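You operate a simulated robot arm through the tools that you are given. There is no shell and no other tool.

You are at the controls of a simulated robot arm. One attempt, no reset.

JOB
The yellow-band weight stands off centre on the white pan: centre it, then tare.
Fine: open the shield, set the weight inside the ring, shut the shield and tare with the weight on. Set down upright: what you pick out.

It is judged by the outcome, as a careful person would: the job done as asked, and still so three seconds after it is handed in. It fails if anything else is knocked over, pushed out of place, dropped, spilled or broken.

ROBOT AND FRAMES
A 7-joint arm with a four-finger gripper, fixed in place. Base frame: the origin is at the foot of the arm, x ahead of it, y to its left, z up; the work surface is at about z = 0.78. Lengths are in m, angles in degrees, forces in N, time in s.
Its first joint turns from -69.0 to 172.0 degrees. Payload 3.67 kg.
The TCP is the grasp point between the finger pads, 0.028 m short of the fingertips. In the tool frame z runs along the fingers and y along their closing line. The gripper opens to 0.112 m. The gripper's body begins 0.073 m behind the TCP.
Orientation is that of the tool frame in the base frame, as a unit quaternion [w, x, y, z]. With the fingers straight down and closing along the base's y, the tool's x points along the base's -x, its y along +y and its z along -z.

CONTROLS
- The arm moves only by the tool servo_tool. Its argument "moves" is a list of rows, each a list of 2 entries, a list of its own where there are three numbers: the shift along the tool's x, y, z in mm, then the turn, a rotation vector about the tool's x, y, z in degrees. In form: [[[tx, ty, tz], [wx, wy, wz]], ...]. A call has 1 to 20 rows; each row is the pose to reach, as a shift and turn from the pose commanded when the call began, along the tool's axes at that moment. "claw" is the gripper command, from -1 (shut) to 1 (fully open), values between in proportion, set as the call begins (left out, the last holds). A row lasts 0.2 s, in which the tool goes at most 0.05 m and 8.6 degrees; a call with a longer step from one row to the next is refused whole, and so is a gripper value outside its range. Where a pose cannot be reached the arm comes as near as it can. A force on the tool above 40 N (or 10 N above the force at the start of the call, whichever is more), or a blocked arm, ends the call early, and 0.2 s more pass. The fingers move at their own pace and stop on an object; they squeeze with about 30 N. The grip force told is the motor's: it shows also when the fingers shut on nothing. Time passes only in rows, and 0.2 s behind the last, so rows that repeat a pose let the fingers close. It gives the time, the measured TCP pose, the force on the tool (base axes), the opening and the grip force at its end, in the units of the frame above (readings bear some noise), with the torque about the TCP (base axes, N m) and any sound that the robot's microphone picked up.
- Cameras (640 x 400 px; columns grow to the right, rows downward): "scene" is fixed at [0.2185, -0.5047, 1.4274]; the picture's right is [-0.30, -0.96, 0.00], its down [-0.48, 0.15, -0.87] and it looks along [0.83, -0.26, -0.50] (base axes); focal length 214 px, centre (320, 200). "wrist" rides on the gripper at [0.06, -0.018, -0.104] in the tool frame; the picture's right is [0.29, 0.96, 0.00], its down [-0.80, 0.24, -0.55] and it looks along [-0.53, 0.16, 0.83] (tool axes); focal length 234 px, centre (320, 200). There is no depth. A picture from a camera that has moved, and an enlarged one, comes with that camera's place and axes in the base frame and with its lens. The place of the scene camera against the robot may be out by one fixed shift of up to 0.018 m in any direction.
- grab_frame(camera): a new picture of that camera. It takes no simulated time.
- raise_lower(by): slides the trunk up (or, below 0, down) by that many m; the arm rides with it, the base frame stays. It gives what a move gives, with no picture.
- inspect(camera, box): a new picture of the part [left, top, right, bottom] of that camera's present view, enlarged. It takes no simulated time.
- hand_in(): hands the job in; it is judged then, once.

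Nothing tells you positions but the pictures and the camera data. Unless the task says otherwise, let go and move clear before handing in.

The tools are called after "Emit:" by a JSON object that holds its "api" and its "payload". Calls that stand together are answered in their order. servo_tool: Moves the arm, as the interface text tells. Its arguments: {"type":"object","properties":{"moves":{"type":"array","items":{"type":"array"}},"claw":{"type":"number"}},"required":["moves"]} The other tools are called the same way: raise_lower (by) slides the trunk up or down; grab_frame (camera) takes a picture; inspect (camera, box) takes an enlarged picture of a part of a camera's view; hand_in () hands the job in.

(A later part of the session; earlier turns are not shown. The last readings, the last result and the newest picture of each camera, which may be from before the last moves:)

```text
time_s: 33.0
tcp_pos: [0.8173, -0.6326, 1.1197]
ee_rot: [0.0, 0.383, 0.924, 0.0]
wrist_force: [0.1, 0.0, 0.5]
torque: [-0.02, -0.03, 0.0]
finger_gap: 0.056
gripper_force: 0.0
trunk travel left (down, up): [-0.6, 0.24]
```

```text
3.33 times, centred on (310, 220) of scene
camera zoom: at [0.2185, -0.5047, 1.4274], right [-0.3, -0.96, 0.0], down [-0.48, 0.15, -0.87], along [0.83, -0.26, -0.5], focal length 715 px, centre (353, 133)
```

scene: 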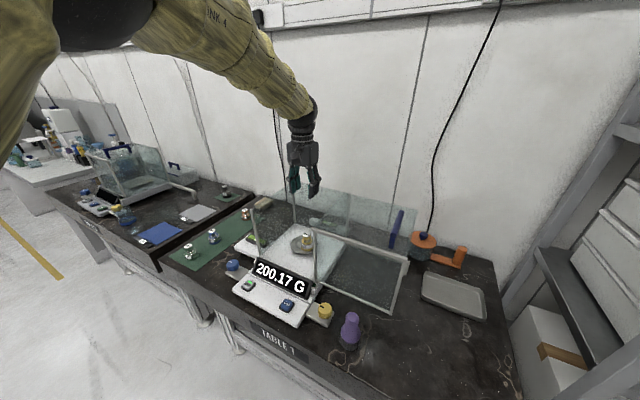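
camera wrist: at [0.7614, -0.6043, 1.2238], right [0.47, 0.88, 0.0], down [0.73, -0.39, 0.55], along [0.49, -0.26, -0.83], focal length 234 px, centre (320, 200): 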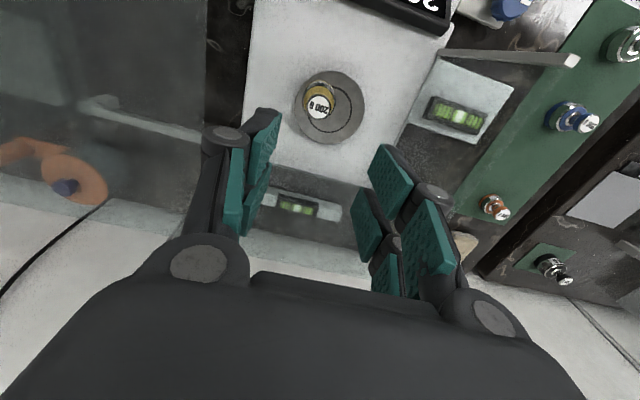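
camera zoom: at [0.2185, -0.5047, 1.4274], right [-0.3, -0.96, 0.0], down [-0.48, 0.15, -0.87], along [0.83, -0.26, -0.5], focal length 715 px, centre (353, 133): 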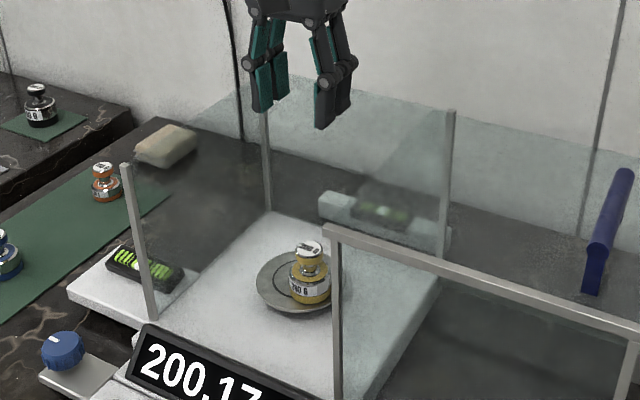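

Reach is fine here. The knob is about 29 mm across, centred near (0.8165, -0.6355). Descending partway.

Emit:
{"api": "servo_tool", "payload": {"moves": [[[-1.5, -2.6, 25], [0, 0, 0]], [[-1.5, -2.6, 50], [0, 0, 0]], [[-1.5, -2.6, 75], [0, 0, 0]], [[-1.5, -2.6, 100], [0, 0, 0]], [[-1.5, -2.6, 120], [0, 0, 0]], [[-1.5, -2.6, 120], [0, 0, 0]]]}}

Emit:
{"api": "inspect", "payload": {"camera": "wrist", "box": [220, 30, 420, 260]}}

Emit:
{"api": "inspect", "payload": {"camera": "scene", "box": [260, 190, 360, 270]}}

```text
time_s: 34.4
tcp_pos: [0.8156, -0.6396, 1.0017]
ee_rot: [0.0, 0.383, 0.924, 0.001]
wrist_force: [0.2, 0.2, 0.8]
torque: [-0.02, 0.01, 0.01]
finger_gap: 0.0559
gripper_force: 0.0
trunk travel left (down, up): [-0.6, 0.24]
```

```text
1.74 times, centred on (320, 145) of wrist
camera zoom: at [0.7605, -0.6105, 1.1062], right [0.47, 0.88, 0.0], down [0.73, -0.39, 0.55], along [0.49, -0.26, -0.83], focal length 407 px, centre (320, 296)
```

zoom: 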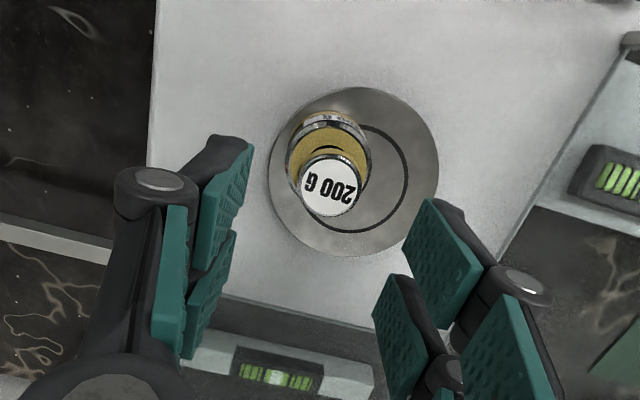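

```text
5.00 times, centred on (310, 230) of scene
camera zoom: at [0.2185, -0.5047, 1.4274], right [-0.3, -0.96, 0.0], down [-0.48, 0.15, -0.87], along [0.83, -0.26, -0.5], focal length 1072 px, centre (370, 50)
```

zoom: 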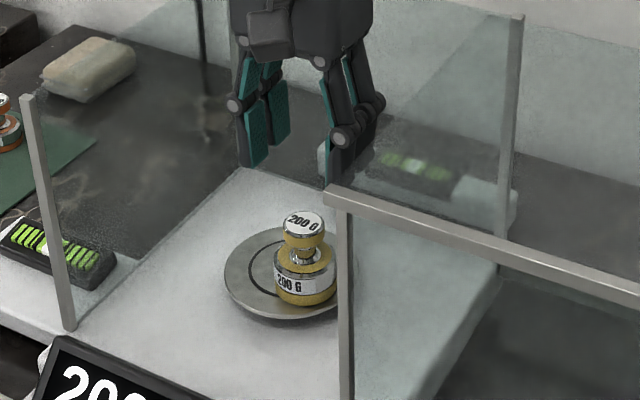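

Emit:
{"api": "servo_tool", "payload": {"moves": [[[3.6, 3.2, 15], [0, 0, 0]], [[3.6, 3.2, 30], [0, 0, 0]], [[3.6, 3.2, 45], [0, 0, 0]], [[3.6, 3.2, 55], [0, 0, 0]], [[3.6, 3.2, 55], [0, 0, 0]]]}}

Emit:
{"api": "inspect", "payload": {"camera": "wrist", "box": [220, 30, 420, 260]}}

Emit:
{"api": "inspect", "payload": {"camera": "scene", "box": [270, 200, 350, 270]}}

```text
time_s: 35.6
tcp_pos: [0.8157, -0.6342, 0.945]
ee_rot: [0.0, 0.383, 0.924, 0.0]
wrist_force: [-0.4, 0.5, -0.5]
torque: [0.01, 0.03, -0.01]
finger_gap: 0.0559
gripper_force: 0.0
trunk travel left (down, up): [-0.6, 0.24]
```

```text
1.74 times, centred on (320, 145) of wrist
camera zoom: at [0.7609, -0.6063, 1.049], right [0.47, 0.88, 0.0], down [0.73, -0.39, 0.55], along [0.49, -0.26, -0.83], focal length 407 px, centre (320, 296)
```

zoom: 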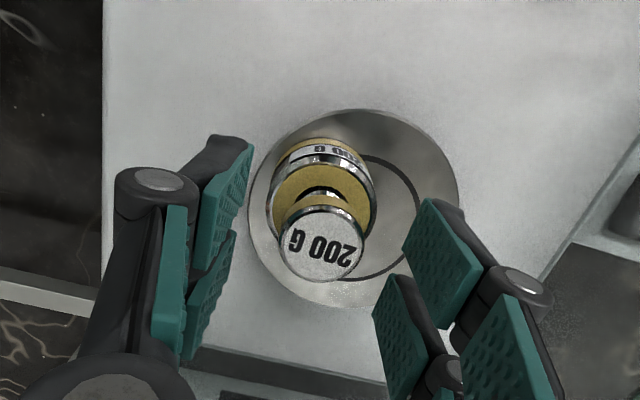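

```text
5.71 times, centred on (310, 235) of scene
camera zoom: at [0.2185, -0.5047, 1.4274], right [-0.3, -0.96, 0.0], down [-0.48, 0.15, -0.87], along [0.83, -0.26, -0.5], focal length 1226 px, centre (377, 0)
```

zoom: 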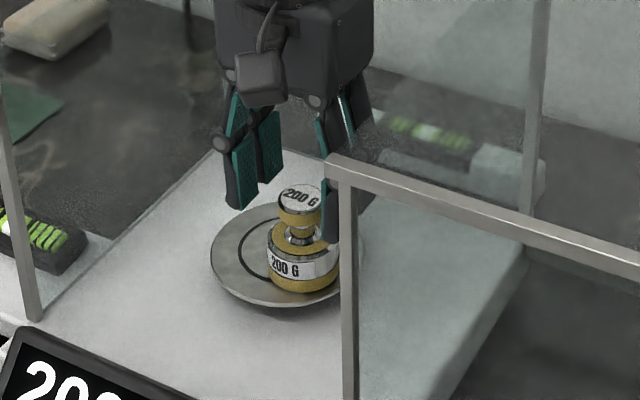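

Emit:
{"api": "servo_tool", "payload": {"moves": [[[-3, 0, 5], [0, 0, 0]], [[-3, 0, 10], [0, 0, 0]], [[-3, 0, 15], [0, 0, 0]], [[-3, 0, 20], [0, 0, 0]], [[-3, 0, 20], [0, 0, 0]]]}}

Emit:
{"api": "inspect", "payload": {"camera": "wrist", "box": [220, 30, 420, 260]}}

Emit:
{"api": "inspect", "payload": {"camera": "scene", "box": [270, 200, 350, 270]}}

```text
time_s: 36.8
tcp_pos: [0.8174, -0.6362, 0.9261]
ee_rot: [0.001, 0.382, 0.924, 0.0]
wrist_force: [0.1, -0.8, 0.3]
torque: [0.03, -0.03, -0.04]
finger_gap: 0.0561
gripper_force: 0.0
trunk travel left (down, up): [-0.6, 0.24]
```

```text
1.74 times, centred on (320, 145) of wrist
camera zoom: at [0.7612, -0.6084, 1.0297], right [0.47, 0.88, 0.0], down [0.73, -0.39, 0.55], along [0.49, -0.26, -0.83], focal length 407 px, centre (320, 296)
```

zoom: 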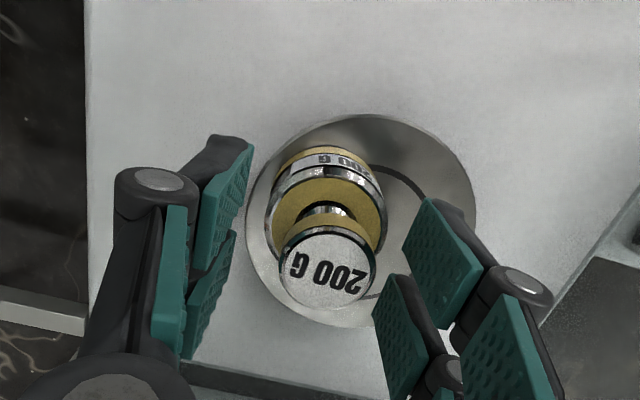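

```text
5.71 times, centred on (310, 235) of scene
camera zoom: at [0.2185, -0.5047, 1.4274], right [-0.3, -0.96, 0.0], down [-0.48, 0.15, -0.87], along [0.83, -0.26, -0.5], focal length 1226 px, centre (377, 0)
```

zoom: 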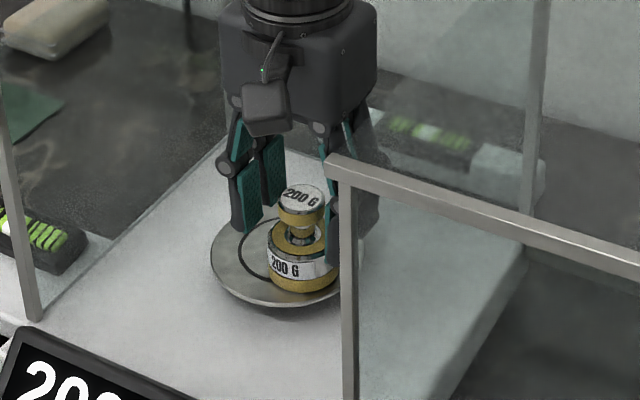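

The knob top triangulates to (0.8185, -0.6365, 0.918), and the tool is centred on it with the fingertips just above the body's shoulder. I'll close in two stages.

Emit:
{"api": "servo_tool", "payload": {"moves": [[[-1, 0.5, 0], [0, 0, 0]], [[-1, 0.5, 0], [0, 0, 0]]], "claw": -0.35}}

Emit:
{"api": "inspect", "payload": {"camera": "wrist", "box": [220, 30, 420, 260]}}

Emit:
{"api": "inspect", "payload": {"camera": "scene", "box": [270, 200, 350, 270]}}

```text
time_s: 37.4
tcp_pos: [0.8181, -0.6363, 0.9258]
ee_rot: [0.001, 0.383, 0.924, -0.001]
wrist_force: [0.2, 0.2, -0.3]
torque: [0.03, 0.01, 0.02]
finger_gap: 0.0365
gripper_force: 0.1
trunk travel left (down, up): [-0.6, 0.24]
```

```text
1.74 times, centred on (320, 145) of wrist
camera zoom: at [0.7625, -0.6089, 1.03], right [0.47, 0.88, 0.0], down [0.73, -0.39, 0.55], along [0.49, -0.26, -0.83], focal length 407 px, centre (320, 296)
```

zoom: 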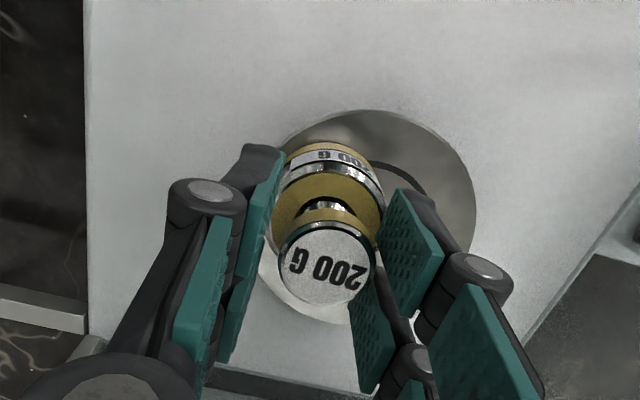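

```text
5.71 times, centred on (310, 235) of scene
camera zoom: at [0.2185, -0.5047, 1.4274], right [-0.3, -0.96, 0.0], down [-0.48, 0.15, -0.87], along [0.83, -0.26, -0.5], focal length 1226 px, centre (377, 0)
```

zoom: 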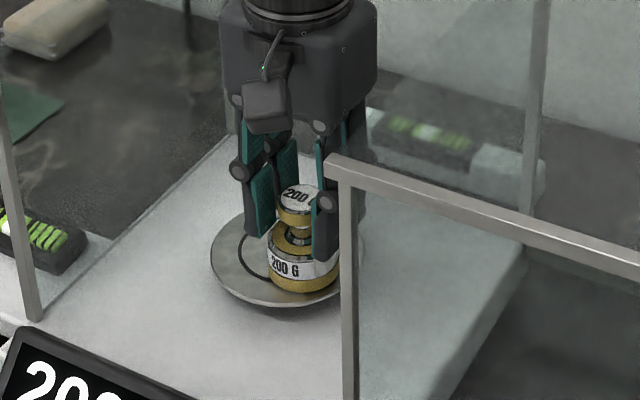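

Emit:
{"api": "servo_tool", "payload": {"moves": [[[0.5, 1.2, 0], [0, 0, 0]], [[0.5, 2.2, 0], [0, 0, 0]], [[0.5, 2.2, 0], [0, 0, 0]]]}}

Emit:
{"api": "inspect", "payload": {"camera": "wrist", "box": [220, 30, 420, 260]}}

```text
time_s: 38.2
tcp_pos: [0.8196, -0.6353, 0.9251]
ee_rot: [0.0, 0.383, 0.924, 0.0]
wrist_force: [-0.1, 0.5, -0.4]
torque: [0.0, 0.01, 0.01]
finger_gap: 0.0363
gripper_force: 0.0
trunk travel left (down, up): [-0.6, 0.24]
```

```text
1.74 times, centred on (320, 145) of wrist
camera zoom: at [0.7645, -0.6073, 1.0297], right [0.47, 0.88, 0.0], down [0.73, -0.39, 0.55], along [0.49, -0.26, -0.83], focal length 407 px, centre (320, 296)
```

zoom: 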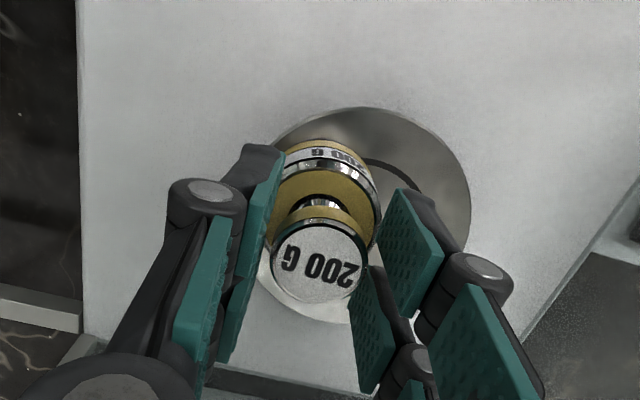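

Emit:
{"api": "servo_tool", "payload": {"moves": [[[0, 0, 0], [0, 0, 0]], [[0, 0, 0], [0, 0, 0]], [[0, 0, 0], [0, 0, 0]]], "claw": -1}}

Emit:
{"api": "inspect", "payload": {"camera": "wrist", "box": [220, 30, 420, 260]}}

Emit:
{"api": "inspect", "payload": {"camera": "scene", "box": [220, 200, 360, 320]}}

```text
time_s: 39.0
tcp_pos: [0.8206, -0.6359, 0.9255]
ee_rot: [0.0, 0.383, 0.924, 0.0]
wrist_force: [-0.2, -0.5, 0.3]
torque: [0.01, 0.0, 0.05]
finger_gap: 0.0274
gripper_force: 30.0
trunk travel left (down, up): [-0.6, 0.24]
```

```text
1.74 times, centred on (320, 145) of wrist
camera zoom: at [0.7644, -0.6073, 1.0297], right [0.47, 0.88, 0.0], down [0.73, -0.39, 0.55], along [0.49, -0.26, -0.83], focal length 407 px, centre (320, 296)
```

zoom: 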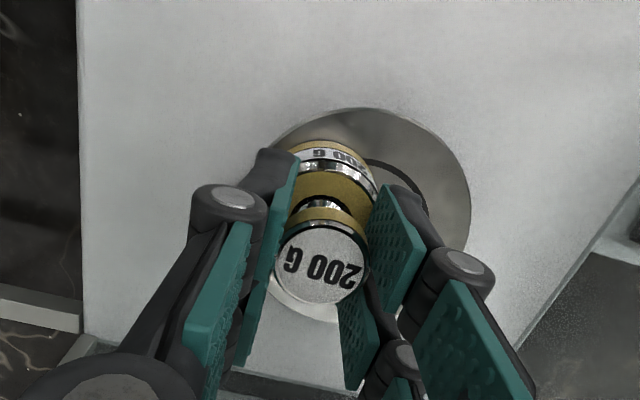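

```text
3.33 times, centred on (290, 260) of scene
camera zoom: at [0.2185, -0.5047, 1.4274], right [-0.3, -0.96, 0.0], down [-0.48, 0.15, -0.87], along [0.83, -0.26, -0.5], focal length 715 px, centre (420, 0)
```

zoom: 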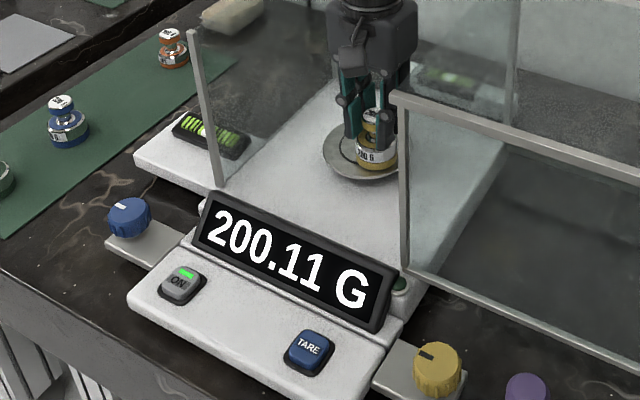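

Emit:
{"api": "servo_tool", "payload": {"moves": [[[0, 0, -2], [0, 0, 0]], [[0, 0, -5], [0, 0, 0]], [[0, 0, -10], [0, 0, 0]], [[0, 0, -15], [0, 0, 0]], [[0, 0, -15], [0, 0, 0]]]}}

Emit:
{"api": "inspect", "payload": {"camera": "wrist", "box": [220, 30, 420, 260]}}

Emit:
{"api": "inspect", "payload": {"camera": "scene", "box": [220, 200, 360, 320]}}

```text
time_s: 40.2
tcp_pos: [0.8205, -0.6347, 0.941]
ee_rot: [0.0, 0.382, 0.924, 0.0]
wrist_force: [0.0, -0.1, -2.3]
torque: [0.0, 0.01, 0.03]
finger_gap: 0.0271
gripper_force: 30.1
trunk travel left (down, up): [-0.6, 0.24]
```

```text
1.74 times, centred on (320, 145) of wrist
camera zoom: at [0.7642, -0.6068, 1.0447], right [0.47, 0.88, 0.0], down [0.73, -0.39, 0.55], along [0.49, -0.26, -0.83], focal length 407 px, centre (320, 296)
```

zoom: 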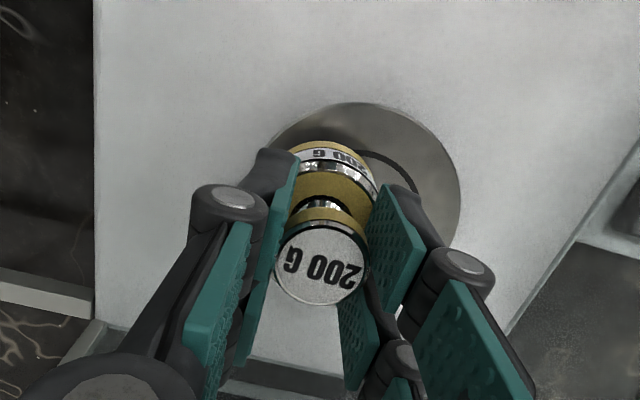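

```text
3.33 times, centred on (290, 260) of scene
camera zoom: at [0.2185, -0.5047, 1.4274], right [-0.3, -0.96, 0.0], down [-0.48, 0.15, -0.87], along [0.83, -0.26, -0.5], focal length 715 px, centre (420, 0)
```

zoom: 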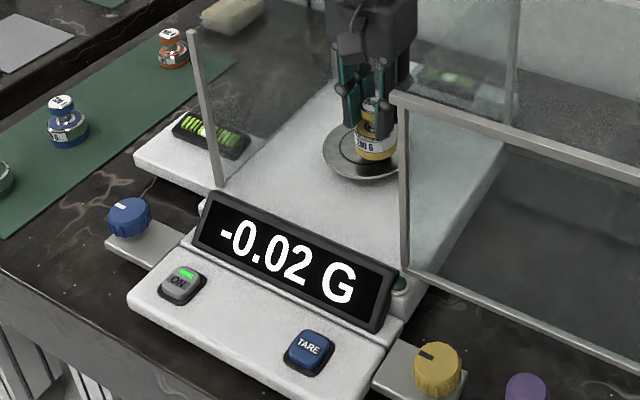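

The weight is lifted clear (the display reads about zero). I'll carry it about 19 mm left and 11 mm back, to over the ring.

Emit:
{"api": "servo_tool", "payload": {"moves": [[[-2.7, 4.8, 0], [0, 0, 0]], [[-5.4, 9.6, 0], [0, 0, 0]], [[-8.1, 14.4, 0], [0, 0, 0]], [[-10.8, 19.3, 0], [0, 0, 0]], [[-10.8, 19.3, 0], [0, 0, 0]]]}}

Emit:
{"api": "inspect", "payload": {"camera": "wrist", "box": [220, 30, 420, 260]}}

Emit:
{"api": "inspect", "payload": {"camera": "scene", "box": [270, 200, 350, 270]}}

```text
time_s: 41.4
tcp_pos: [0.8414, -0.6284, 0.9408]
ee_rot: [0.0, 0.383, 0.924, 0.0]
wrist_force: [0.4, 0.2, -1.5]
torque: [0.01, 0.0, -0.01]
finger_gap: 0.0268
gripper_force: 30.1
trunk travel left (down, up): [-0.6, 0.24]
```

```text
1.74 times, centred on (320, 145) of wrist
camera zoom: at [0.7854, -0.6007, 1.0454], right [0.47, 0.88, 0.0], down [0.73, -0.39, 0.55], along [0.49, -0.26, -0.83], focal length 407 px, centre (320, 296)
```

zoom: 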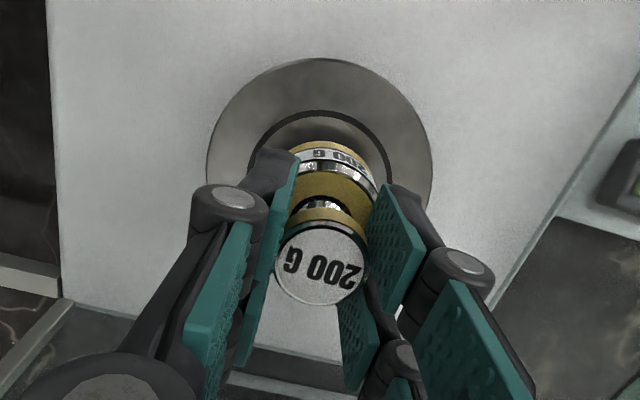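

```text
5.71 times, centred on (310, 235) of scene
camera zoom: at [0.2185, -0.5047, 1.4274], right [-0.3, -0.96, 0.0], down [-0.48, 0.15, -0.87], along [0.83, -0.26, -0.5], focal length 1226 px, centre (377, 0)
```

zoom: 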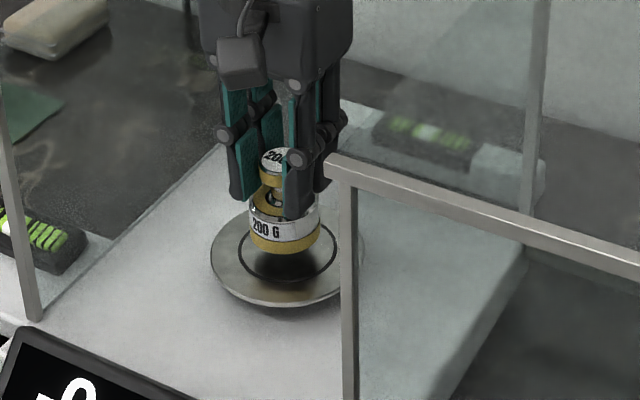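

Emit:
{"api": "inspect", "payload": {"camera": "scene", "box": [290, 220, 334, 256]}}

Emit:
{"api": "inspect", "payload": {"camera": "wrist", "box": [270, 50, 370, 150]}}

```text
11.11 times, centred on (312, 238) of scene
camera zoom: at [0.2185, -0.5047, 1.4274], right [-0.3, -0.96, 0.0], down [-0.48, 0.15, -0.87], along [0.83, -0.26, -0.5], focal length 2383 px, centre (409, -222)
```

zoom: 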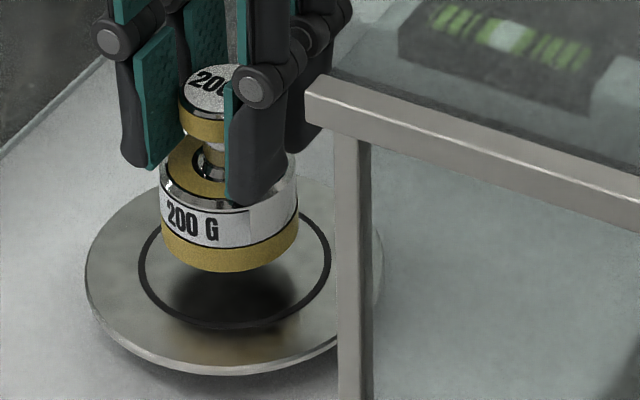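

```text
4.00 times, centred on (320, 100) of wrist
camera zoom: at [0.7854, -0.6007, 1.0454], right [0.47, 0.88, 0.0], down [0.73, -0.39, 0.55], along [0.49, -0.26, -0.83], focal length 937 px, centre (320, 600)
```

zoom: 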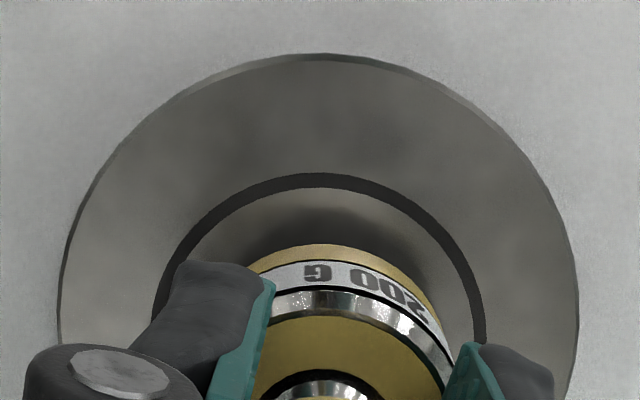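

The ring is visible under the weight, and it is nearly centred. I'll nudge 1.6 mm right and lower it slowly to the original height.

Emit:
{"api": "servo_tool", "payload": {"moves": [[[0, -1.6, 0], [0, 0, 0]], [[0, -1.6, 4], [0, 0, 0]], [[0, -1.6, 8], [0, 0, 0]], [[0, -1.6, 11], [0, 0, 0]], [[0, -1.6, 13], [0, 0, 0]], [[0, -1.6, 14], [0, 0, 0]], [[0, -1.6, 14], [0, 0, 0]]]}}

Emit:
{"api": "inspect", "payload": {"camera": "scene", "box": [290, 220, 334, 256]}}

Emit:
{"api": "inspect", "payload": {"camera": "scene", "box": [220, 200, 360, 320]}}

```text
time_s: 43.0
tcp_pos: [0.8403, -0.6304, 0.9258]
ee_rot: [0.0, 0.383, 0.924, 0.0]
wrist_force: [0.4, 0.2, -2.0]
torque: [0.01, 0.0, 0.0]
finger_gap: 0.0273
gripper_force: 30.0
trunk travel left (down, up): [-0.6, 0.24]
```

```text
11.11 times, centred on (312, 238) of scene
camera zoom: at [0.2185, -0.5047, 1.4274], right [-0.3, -0.96, 0.0], down [-0.48, 0.15, -0.87], along [0.83, -0.26, -0.5], focal length 2383 px, centre (409, -222)
```

zoom: 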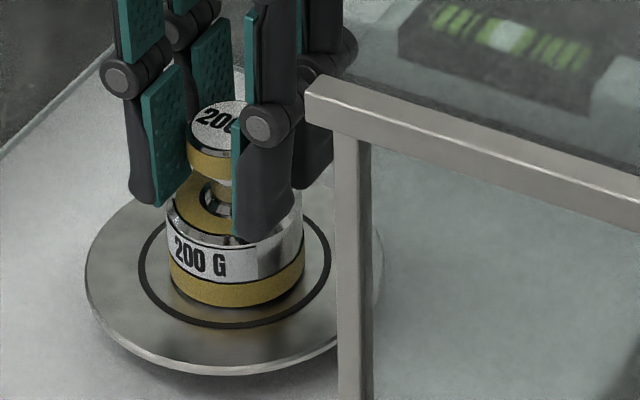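

```text
3.33 times, centred on (290, 260) of scene
camera zoom: at [0.2185, -0.5047, 1.4274], right [-0.3, -0.96, 0.0], down [-0.48, 0.15, -0.87], along [0.83, -0.26, -0.5], focal length 715 px, centre (420, 0)
```

zoom: 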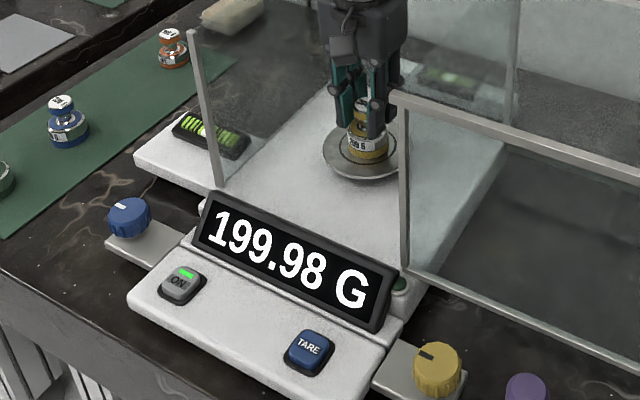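

The weight is centred in the ring. I'll lower the last millimetre and then release.

Emit:
{"api": "servo_tool", "payload": {"moves": [[[0, 0, 0.5], [0, 0, 0]], [[0, 0, 0.9], [0, 0, 0]], [[0, 0, 0.9], [0, 0, 0]]]}}

```text
time_s: 43.8
tcp_pos: [0.8385, -0.6312, 0.9255]
ee_rot: [0.0, 0.383, 0.924, 0.0]
wrist_force: [-0.2, 0.2, -2.0]
torque: [-0.04, 0.03, -0.04]
finger_gap: 0.0272
gripper_force: 30.2
trunk travel left (down, up): [-0.6, 0.24]
```

Emit:
{"api": "servo_tool", "payload": {"moves": [[[0, 0, 0.5], [0, 0, 0]], [[0, 0, 0.5], [0, 0, 0]]]}}

Emit:
{"api": "inspect", "payload": {"camera": "scene", "box": [290, 220, 334, 256]}}

```text
time_s: 44.4
tcp_pos: [0.8397, -0.6302, 0.9266]
ee_rot: [-0.001, 0.383, 0.924, 0.0]
wrist_force: [0.7, 0.5, -0.6]
torque: [-0.04, -0.12, -0.03]
finger_gap: 0.0268
gripper_force: 30.2
trunk travel left (down, up): [-0.6, 0.24]
```

```text
11.11 times, centred on (312, 238) of scene
camera zoom: at [0.2185, -0.5047, 1.4274], right [-0.3, -0.96, 0.0], down [-0.48, 0.15, -0.87], along [0.83, -0.26, -0.5], focal length 2383 px, centre (409, -222)
```

zoom: 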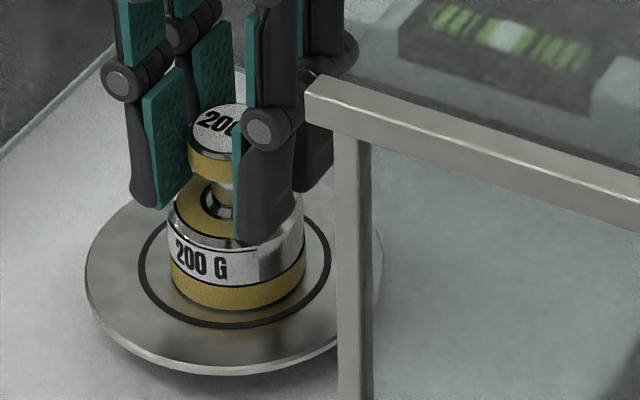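

Contact made (force near zero). Release gently.

Emit:
{"api": "servo_tool", "payload": {"moves": [[[0, 0, 0], [0, 0, 0]], [[0, 0, 0], [0, 0, 0]]], "claw": -0.3}}

Emit:
{"api": "inspect", "payload": {"camera": "wrist", "box": [220, 30, 420, 260]}}

Emit:
{"api": "inspect", "payload": {"camera": "scene", "box": [290, 220, 334, 256]}}

```text
time_s: 45.0
tcp_pos: [0.8398, -0.6306, 0.9251]
ee_rot: [0.0, 0.382, 0.924, 0.001]
wrist_force: [-0.8, -0.2, 0.5]
torque: [-0.02, -0.01, -0.01]
finger_gap: 0.0391
gripper_force: 0.0
trunk travel left (down, up): [-0.6, 0.24]
```

```text
1.74 times, centred on (320, 145) of wrist
camera zoom: at [0.7834, -0.6023, 1.0296], right [0.47, 0.88, 0.0], down [0.73, -0.39, 0.55], along [0.49, -0.26, -0.83], focal length 407 px, centre (320, 296)
```

zoom: 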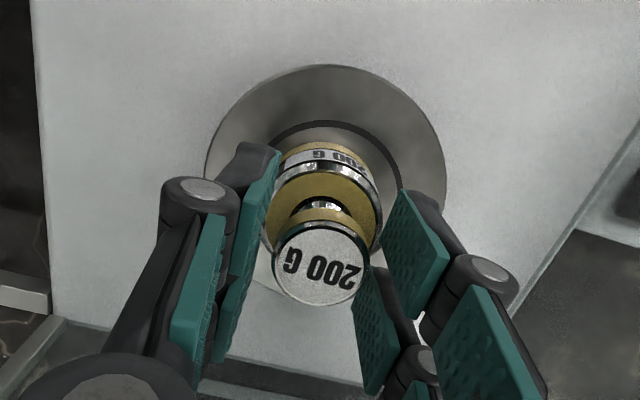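

```text
11.11 times, centred on (312, 238) of scene
camera zoom: at [0.2185, -0.5047, 1.4274], right [-0.3, -0.96, 0.0], down [-0.48, 0.15, -0.87], along [0.83, -0.26, -0.5], focal length 2383 px, centre (409, -222)
```

zoom: 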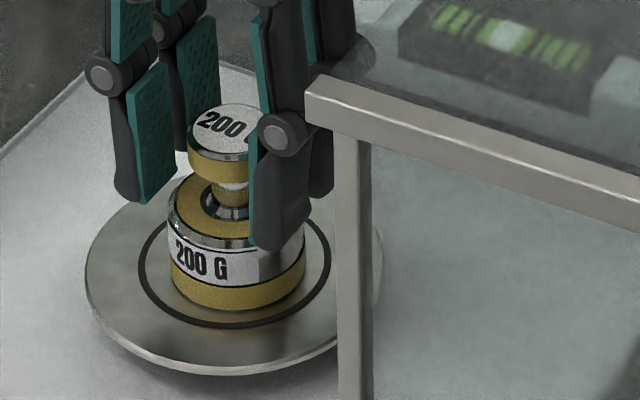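

Emit:
{"api": "servo_tool", "payload": {"moves": [[[0, 0, 0], [0, 0, 0]], [[0, 0, -5], [0, 0, 0]], [[0, 0, -15], [0, 0, 0]], [[0, 0, -35], [0, 0, 0]], [[0, 0, -65], [0, 0, 0]], [[0, 0, -100], [0, 0, 0]], [[0, 0, -140], [0, 0, 0]], [[0, 0, -180], [0, 0, 0]], [[0, 0, -220], [0, 0, 0]], [[0, 0, -260], [0, 0, 0]], [[0, 0, -300], [0, 0, 0]], [[0, 0, -300], [0, 0, 0]]], "claw": 0.0}}

Emit:
{"api": "grab_frame", "payload": {"camera": "wrist"}}

Emit:
{"api": "inspect", "payload": {"camera": "scene", "box": [290, 220, 334, 256]}}

Emit:
{"api": "inspect", "payload": {"camera": "scene", "box": [220, 180, 430, 330]}}

```text
time_s: 47.6
tcp_pos: [0.838, -0.6318, 1.2245]
ee_rot: [0.0, 0.382, 0.924, 0.0]
wrist_force: [0.2, -1.0, -0.5]
torque: [0.05, 0.01, 0.03]
finger_gap: 0.056
gripper_force: 0.1
trunk travel left (down, up): [-0.6, 0.24]
```

```text
taken
camera wrist: at [0.782, -0.6035, 1.3282], right [0.47, 0.88, 0.0], down [0.73, -0.39, 0.55], along [0.49, -0.26, -0.83], focal length 234 px, centre (320, 200)
```

wrist: 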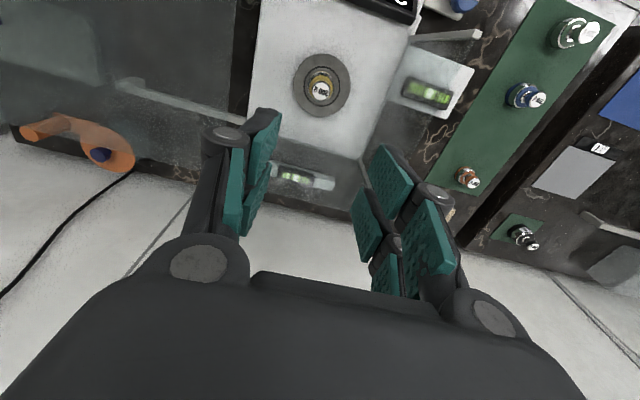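

```text
11.11 times, centred on (312, 238) of scene
camera zoom: at [0.2185, -0.5047, 1.4274], right [-0.3, -0.96, 0.0], down [-0.48, 0.15, -0.87], along [0.83, -0.26, -0.5], focal length 2383 px, centre (409, -222)
```

zoom: 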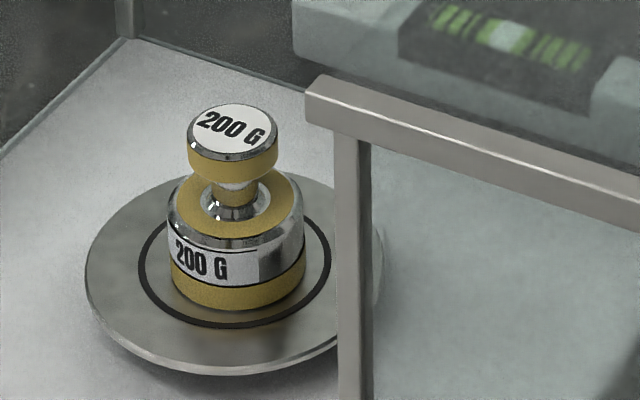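

```text
2.67 times, centred on (325, 255) of scene
camera zoom: at [0.2185, -0.5047, 1.4274], right [-0.3, -0.96, 0.0], down [-0.48, 0.15, -0.87], along [0.83, -0.26, -0.5], focal length 572 px, centre (307, 53)
```

zoom: 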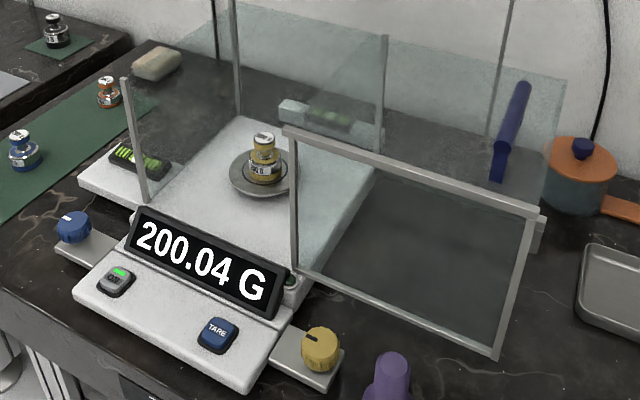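

The weight stands upright, centred inside the ring. I'll go back to the hood handle along the recorded offset.

Emit:
{"api": "servo_tool", "payload": {"moves": [[[4, -28, 0], [0, 0, 0]], [[8, -56, 0], [0, 0, 0]], [[12, -84, 0], [0, 0, 0]], [[16, -112, 0], [0, 0, 0]], [[20, -140, 0], [0, 0, 0]], [[24, -168, 0], [0, 0, 0]], [[28, -196, 0], [0, 0, 0]], [[32, -224, 0], [0, 0, 0]], [[36, -252, 0], [0, 0, 0]], [[40, -280, 0], [0, 0, 0]], [[45.2, -314, 30], [0, 0, 0]], [[45.2, -314, 50], [0, 0, 0]], [[45.2, -314, 50], [0, 0, 0]]], "claw": 0.2}}

Emit:
{"api": "grab_frame", "payload": {"camera": "wrist"}}

Emit:
{"api": "inspect", "payload": {"camera": "scene", "box": [330, 140, 450, 260]}}

```text
time_s: 50.4
tcp_pos: [0.5843, -0.8182, 1.176]
ee_rot: [0.001, 0.382, 0.924, 0.0]
wrist_force: [-0.9, -0.4, 0.1]
torque: [0.02, 0.0, -0.02]
finger_gap: 0.0672
gripper_force: 0.0
trunk travel left (down, up): [-0.6, 0.24]
```

```text
taken
camera wrist: at [0.5281, -0.7902, 1.281], right [0.47, 0.88, 0.0], down [0.73, -0.39, 0.56], along [0.49, -0.26, -0.83], focal length 234 px, centre (320, 200)
```

wrist: 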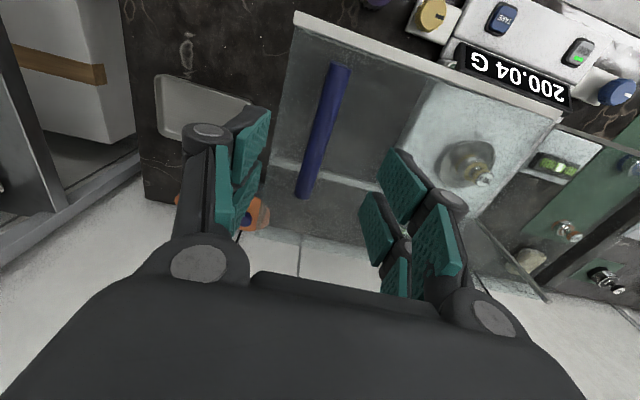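

```text
3.33 times, centred on (390, 200) of scene
camera zoom: at [0.2185, -0.5047, 1.4274], right [-0.3, -0.96, 0.0], down [-0.48, 0.15, -0.87], along [0.83, -0.26, -0.5], focal length 715 px, centre (87, 200)
```

zoom: 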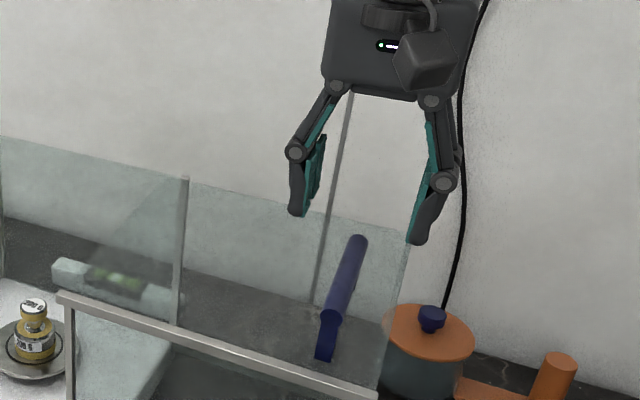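

Emit:
{"api": "servo_tool", "payload": {"moves": [[[0, -2, 20], [0, 0, 0]], [[0, -2, 40], [0, 0, 0]], [[0, -2, 58], [0, 0, 0]], [[0, -2, 72], [0, 0, 0]], [[0, -2, 72], [0, 0, 0]]]}}

Emit:
{"api": "inspect", "payload": {"camera": "scene", "box": [330, 140, 450, 260]}}

Emit:
{"api": "grab_frame", "payload": {"camera": "wrist"}}

```text
time_s: 51.6
tcp_pos: [0.5829, -0.8208, 1.1033]
ee_rot: [0.0, 0.383, 0.924, 0.0]
wrist_force: [0.6, -0.5, -0.5]
torque: [0.01, 0.01, 0.01]
finger_gap: 0.0671
gripper_force: 0.1
trunk travel left (down, up): [-0.6, 0.24]
```

```text
3.33 times, centred on (390, 200) of scene
camera zoom: at [0.2185, -0.5047, 1.4274], right [-0.3, -0.96, 0.0], down [-0.48, 0.15, -0.87], along [0.83, -0.26, -0.5], focal length 715 px, centre (87, 200)
```

zoom: 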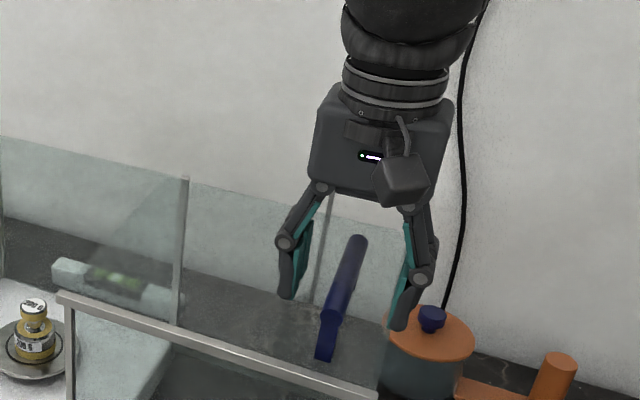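

```text
taken
camera wrist: at [0.5271, -0.7926, 1.207], right [0.47, 0.88, 0.0], down [0.73, -0.39, 0.55], along [0.49, -0.26, -0.83], focal length 234 px, centre (320, 200)
```

wrist: 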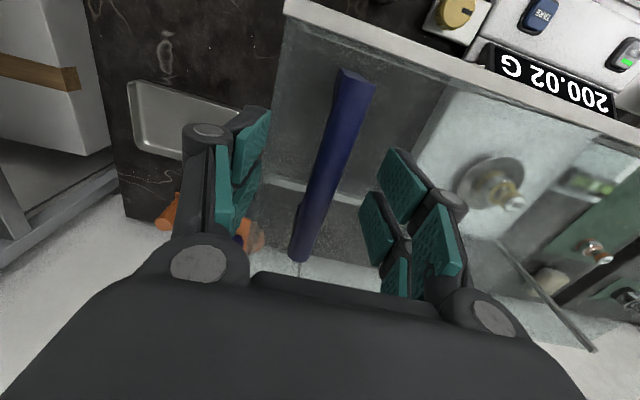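

Emit:
{"api": "servo_tool", "payload": {"moves": [[[0, 0, 0], [0, 0, 0]], [[0, 0, 0], [0, 0, 0]], [[0, 0, 0], [0, 0, 0]], [[0, 0, 0], [0, 0, 0]]], "claw": -1}}

```text
time_s: 52.6
tcp_pos: [0.5828, -0.8214, 1.1029]
ee_rot: [0.001, 0.382, 0.924, 0.0]
wrist_force: [-0.4, -0.3, 1.9]
torque: [0.5, 0.48, 0.0]
finger_gap: 0.0151
gripper_force: 45.1
trunk travel left (down, up): [-0.6, 0.24]
```

Gripped. Now I'll slide the hood back left in short steps, watching forces.

Emit:
{"api": "servo_tool", "payload": {"moves": [[[0, 3, 0], [0, 0, 0]], [[0, 9, 0], [0, 0, 0]], [[0, 16, 0], [0, 0, 0]], [[0, 23, 0], [0, 0, 0]], [[0, 29, 0], [0, 0, 0]], [[0, 32, 0], [0, 0, 0]]]}}

```text
time_s: 54.0
tcp_pos: [0.6051, -0.7974, 1.1032]
ee_rot: [-0.001, 0.383, 0.924, 0.0]
wrist_force: [-16.1, 13.5, -13.8]
torque: [0.3, 0.34, 0.05]
finger_gap: 0.015
gripper_force: 45.2
trunk travel left (down, up): [-0.6, 0.24]
```

Emit:
{"api": "servo_tool", "payload": {"moves": [[[1.0, 1, 0.4], [0, 0, 0]], [[1.6, 5, 0.6], [0, 0, 0]], [[1.6, 12, 0.6], [0, 0, 0]], [[1.6, 19, 0.6], [0, 0, 0]], [[1.6, 26, 0.6], [0, 0, 0]], [[1.6, 32, 0.6], [0, 0, 0]], [[1.6, 34, 0.6], [0, 0, 0]]]}}

```text
time_s: 55.6
tcp_pos: [0.6305, -0.7733, 1.1027]
ee_rot: [0.001, 0.383, 0.924, 0.0]
wrist_force: [-8.5, 5.3, 0.3]
torque: [1.1, 1.06, -0.03]
finger_gap: 0.0148
gripper_force: 45.0
trunk travel left (down, up): [-0.6, 0.24]
```

Emit:
{"api": "servo_tool", "payload": {"moves": [[[0.3, 4, 0], [0, 0, 0]], [[0.5, 11, 0], [0, 0, 0]], [[0.5, 18, 0], [0, 0, 0]], [[0.5, 25, 0], [0, 0, 0]], [[0.5, 32, 0], [0, 0, 0]], [[0.5, 38, 0], [0, 0, 0]], [[0.5, 40, 0], [0, 0, 0]]]}}

Emit:
{"api": "inspect", "payload": {"camera": "scene", "box": [220, 180, 430, 330]}}

```text
time_s: 57.2
tcp_pos: [0.6591, -0.7457, 1.1037]
ee_rot: [0.001, 0.383, 0.924, 0.0]
wrist_force: [4.7, -6.8, 9.8]
torque: [0.03, 0.05, 0.03]
finger_gap: 0.0148
gripper_force: 44.9
trunk travel left (down, up): [-0.6, 0.24]
```

```text
2.67 times, centred on (325, 255) of scene
camera zoom: at [0.2185, -0.5047, 1.4274], right [-0.3, -0.96, 0.0], down [-0.48, 0.15, -0.87], along [0.83, -0.26, -0.5], focal length 572 px, centre (307, 53)
```

zoom: 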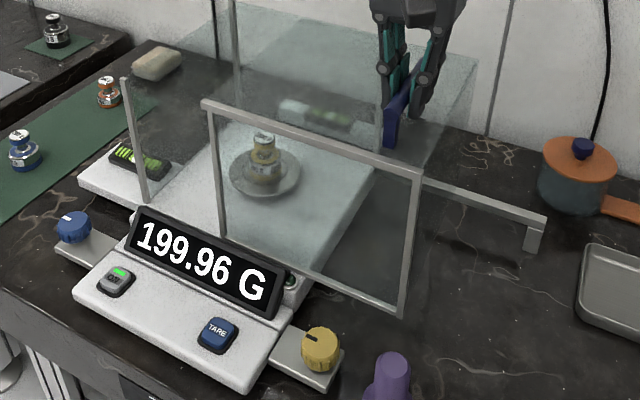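

Emit:
{"api": "servo_tool", "payload": {"moves": [[[-0.3, 4, -0.2], [0, 0, 0]], [[-0.5, 11, -0.3], [0, 0, 0]], [[-0.5, 18, -0.3], [0, 0, 0]], [[-0.5, 25, -0.3], [0, 0, 0]], [[-0.5, 32, -0.3], [0, 0, 0]], [[-0.5, 38, -0.3], [0, 0, 0]], [[-0.5, 40, -0.3], [0, 0, 0]]]}}

```text
time_s: 58.8
tcp_pos: [0.6864, -0.7162, 1.1025]
ee_rot: [-0.001, 0.382, 0.924, 0.0]
wrist_force: [1.6, -4.9, 4.6]
torque: [-0.95, -0.94, 0.01]
finger_gap: 0.0151
gripper_force: 45.1
trunk travel left (down, up): [-0.6, 0.24]
```

Emit:
{"api": "servo_tool", "payload": {"moves": [[[-0.2, 4, -0.1], [0, 0, 0]], [[-0.3, 11, -0.2], [0, 0, 0]], [[-0.3, 18, -0.2], [0, 0, 0]], [[-0.3, 25, -0.2], [0, 0, 0]], [[-0.3, 32, -0.2], [0, 0, 0]], [[-0.3, 38, -0.2], [0, 0, 0]], [[-0.3, 40, -0.2], [0, 0, 0]]]}}

Emit:
{"api": "inspect", "payload": {"camera": "scene", "box": [220, 180, 430, 330]}}

```text
time_s: 60.4
tcp_pos: [0.7143, -0.6882, 1.1027]
ee_rot: [0.001, 0.382, 0.924, 0.0]
wrist_force: [1.9, -3.8, 4.4]
torque: [-0.78, -0.81, -0.06]
finger_gap: 0.0151
gripper_force: 44.8
trunk travel left (down, up): [-0.6, 0.24]
```

```text
2.67 times, centred on (325, 255) of scene
camera zoom: at [0.2185, -0.5047, 1.4274], right [-0.3, -0.96, 0.0], down [-0.48, 0.15, -0.87], along [0.83, -0.26, -0.5], focal length 572 px, centre (307, 53)
```

zoom: 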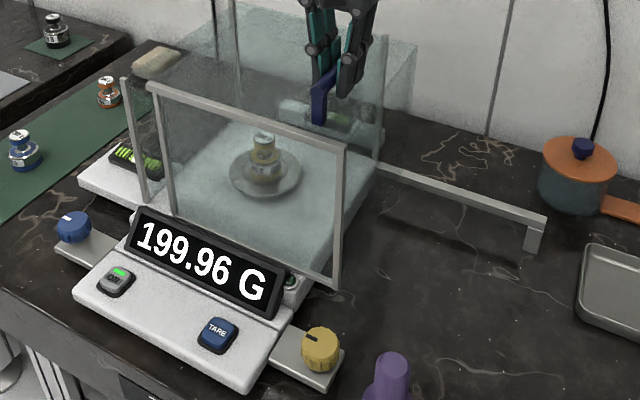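

Emit:
{"api": "servo_tool", "payload": {"moves": [[[-0.2, 4, -0.1], [0, 0, 0]], [[-0.3, 11, -0.2], [0, 0, 0]], [[-0.3, 18, -0.2], [0, 0, 0]], [[-0.3, 25, -0.2], [0, 0, 0]], [[-0.3, 31, -0.2], [0, 0, 0]], [[-0.3, 35, -0.2], [0, 0, 0]], [[-0.3, 37, -0.2], [0, 0, 0]], [[-0.3, 37, -0.2], [0, 0, 0]]]}}

Emit:
{"api": "inspect", "payload": {"camera": "scene", "box": [220, 180, 430, 330]}}

```text
time_s: 62.2
tcp_pos: [0.7404, -0.6618, 1.1032]
ee_rot: [-0.001, 0.383, 0.924, 0.0]
wrist_force: [-14.7, 12.3, -17.0]
torque: [0.77, 0.71, -0.11]
finger_gap: 0.0148
gripper_force: 44.6
trunk travel left (down, up): [-0.6, 0.24]
```

```text
2.67 times, centred on (325, 255) of scene
camera zoom: at [0.2185, -0.5047, 1.4274], right [-0.3, -0.96, 0.0], down [-0.48, 0.15, -0.87], along [0.83, -0.26, -0.5], focal length 572 px, centre (307, 53)
```

zoom: 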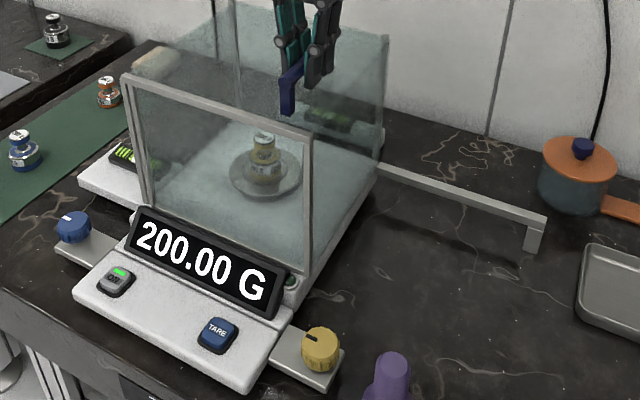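

Emit:
{"api": "servo_tool", "payload": {"moves": [[[0.6, 1, 0.4], [0, 0, 0]], [[1.2, 2.5, 0.8], [0, 0, 0]], [[1.2, 4, 0.8], [0, 0, 0]], [[1.2, 5, 0.8], [0, 0, 0]], [[1.2, 6, 0.8], [0, 0, 0]], [[1.2, 6, 0.8], [0, 0, 0]]]}}

Emit:
{"api": "inspect", "payload": {"camera": "scene", "box": [230, 180, 350, 320]}}

```text
time_s: 63.6
tcp_pos: [0.7463, -0.658, 1.1032]
ee_rot: [0.0, 0.382, 0.924, 0.0]
wrist_force: [0.7, -3.0, -4.9]
torque: [-0.24, -0.24, -0.06]
finger_gap: 0.015
gripper_force: 44.9
trunk travel left (down, up): [-0.6, 0.24]
```

```text
2.86 times, centred on (290, 250) of scene
camera zoom: at [0.2185, -0.5047, 1.4274], right [-0.3, -0.96, 0.0], down [-0.48, 0.15, -0.87], along [0.83, -0.26, -0.5], focal length 613 px, centre (406, 57)
```

zoom: 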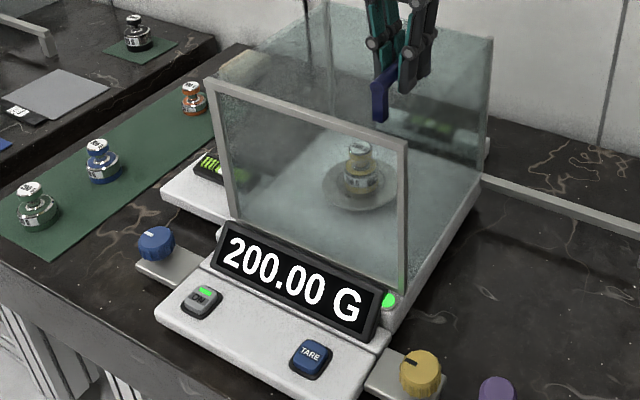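

Emit:
{"api": "servo_tool", "payload": {"moves": [[[0, 0.7, 0.2], [0, 0, 0]], [[0, 1.3, 0.2], [0, 0, 0]], [[0, 1.3, 0.2], [0, 0, 0]]]}}

Emit:
{"api": "inspect", "payload": {"camera": "scene", "box": [230, 180, 350, 320]}}

```text
time_s: 64.4
tcp_pos: [0.7464, -0.6586, 1.1031]
ee_rot: [0.0, 0.383, 0.924, -0.001]
wrist_force: [5.6, -7.3, 5.6]
torque: [0.45, 0.5, -0.07]
finger_gap: 0.0154
gripper_force: 45.1
trunk travel left (down, up): [-0.6, 0.24]
```

```text
2.86 times, centred on (290, 250) of scene
camera zoom: at [0.2185, -0.5047, 1.4274], right [-0.3, -0.96, 0.0], down [-0.48, 0.15, -0.87], along [0.83, -0.26, -0.5], focal length 613 px, centre (406, 57)
```

zoom: 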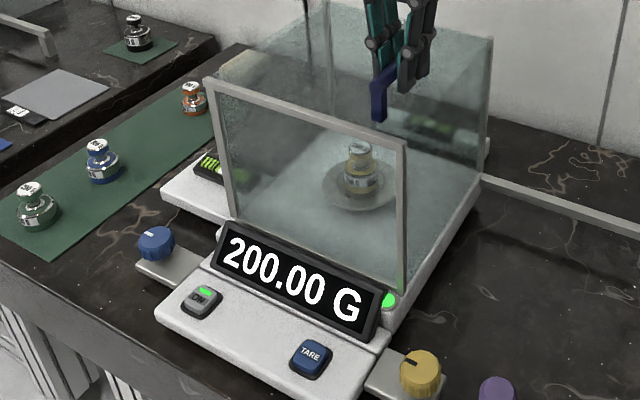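

The shield is shut (lamp green, reading 200.00 G). Release the handle and rise.

Emit:
{"api": "servo_tool", "payload": {"moves": [[[-0.5, -0.5, -0.3], [0, 0, 0]], [[-0.5, -0.5, -0.3], [0, 0, 0]], [[-0.5, -0.5, -0.3], [0, 0, 0]]], "claw": 0.2}}

Emit:
{"api": "servo_tool", "payload": {"moves": [[[0, 0, -15], [0, 0, 0]], [[0, 0, -40], [0, 0, 0]], [[0, 0, -75], [0, 0, 0]], [[0, 0, -110], [0, 0, 0]], [[0, 0, -145], [0, 0, 0]], [[0, 0, -145], [0, 0, 0]]]}}

Emit:
{"api": "grab_frame", "payload": {"camera": "scene"}}

Emit:
{"api": "grab_frame", "payload": {"camera": "wrist"}}

```text
time_s: 65.2
tcp_pos: [0.7456, -0.6574, 1.1035]
ee_rot: [0.0, 0.382, 0.924, 0.0]
wrist_force: [0.3, -0.4, -1.1]
torque: [0.0, -0.01, 0.01]
finger_gap: 0.0671
gripper_force: 0.1
trunk travel left (down, up): [-0.6, 0.24]
```

```text
time_s: 66.6
tcp_pos: [0.7468, -0.657, 1.2486]
ee_rot: [0.0, 0.382, 0.924, 0.0]
wrist_force: [0.7, -0.2, 0.1]
torque: [0.02, 0.03, -0.04]
finger_gap: 0.0674
gripper_force: 0.0
trunk travel left (down, up): [-0.6, 0.24]
```

```text
taken
```

scene: 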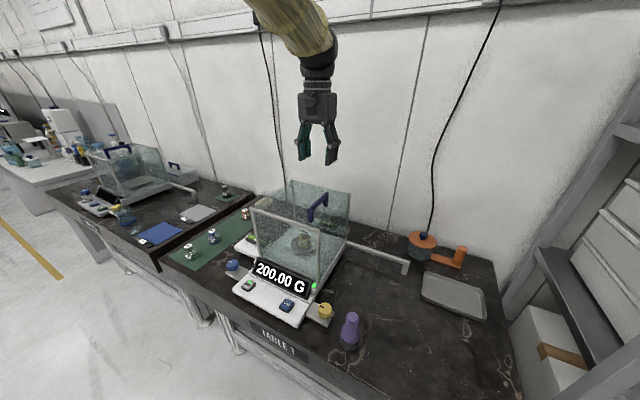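

```text
taken
camera wrist: at [0.69, -0.6284, 1.3531], right [0.47, 0.88, 0.0], down [0.73, -0.39, 0.55], along [0.49, -0.26, -0.83], focal length 234 px, centre (320, 200)
```

wrist: 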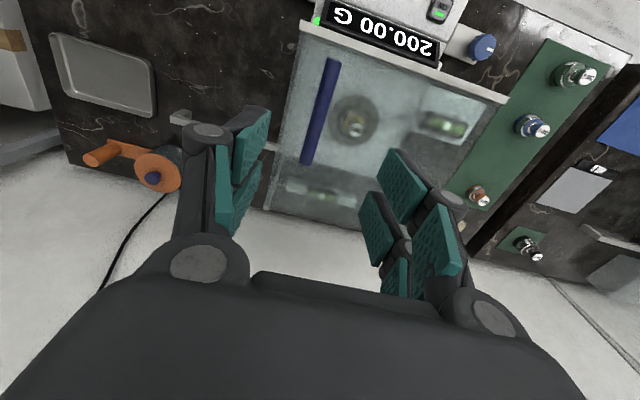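

Next is the TARE button. I'll move in front of the shield, above the button, and close the fingers to press with the tips.

Emit:
{"api": "servo_tool", "payload": {"moves": [[[32, 2, 0], [0, 0, 0]], [[64, 4, 0], [0, 0, 0]], [[96, 6, 0], [0, 0, 0]], [[128, 8, 0], [0, 0, 0]], [[160, 10, 0], [0, 0, 0]], [[192, 11, 0], [0, 0, 0]], [[192, 11, 40], [0, 0, 0]], [[192, 11, 80], [0, 0, 0]], [[192, 11, 120], [0, 0, 0]], [[192, 11, 160], [0, 0, 0]], [[192, 11, 160], [0, 0, 0]]], "claw": -1}}

Emit:
{"api": "grab_frame", "payload": {"camera": "wrist"}}

Emit:
{"api": "grab_frame", "payload": {"camera": "scene"}}

```text
time_s: 69.0
tcp_pos: [0.6169, -0.5141, 1.0897]
ee_rot: [0.001, 0.382, 0.924, 0.0]
wrist_force: [-0.2, 0.2, 0.5]
torque: [0.01, -0.01, 0.01]
finger_gap: 0.0
gripper_force: 30.0
trunk travel left (down, up): [-0.6, 0.24]
```

```text
taken
camera wrist: at [0.5607, -0.4862, 1.1944], right [0.47, 0.88, 0.0], down [0.73, -0.39, 0.56], along [0.49, -0.26, -0.83], focal length 234 px, centre (320, 200)
```

wrist: 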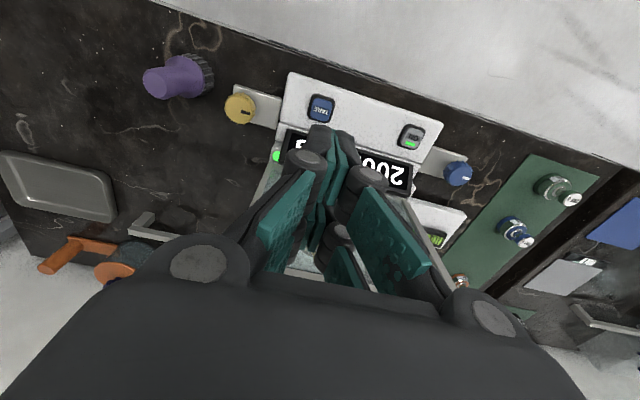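

```text
taken
```

scene: 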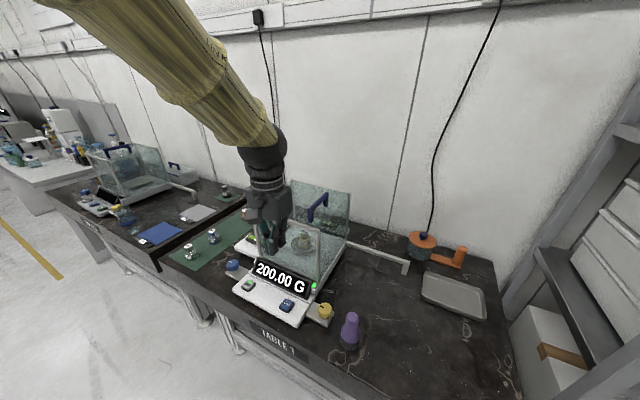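

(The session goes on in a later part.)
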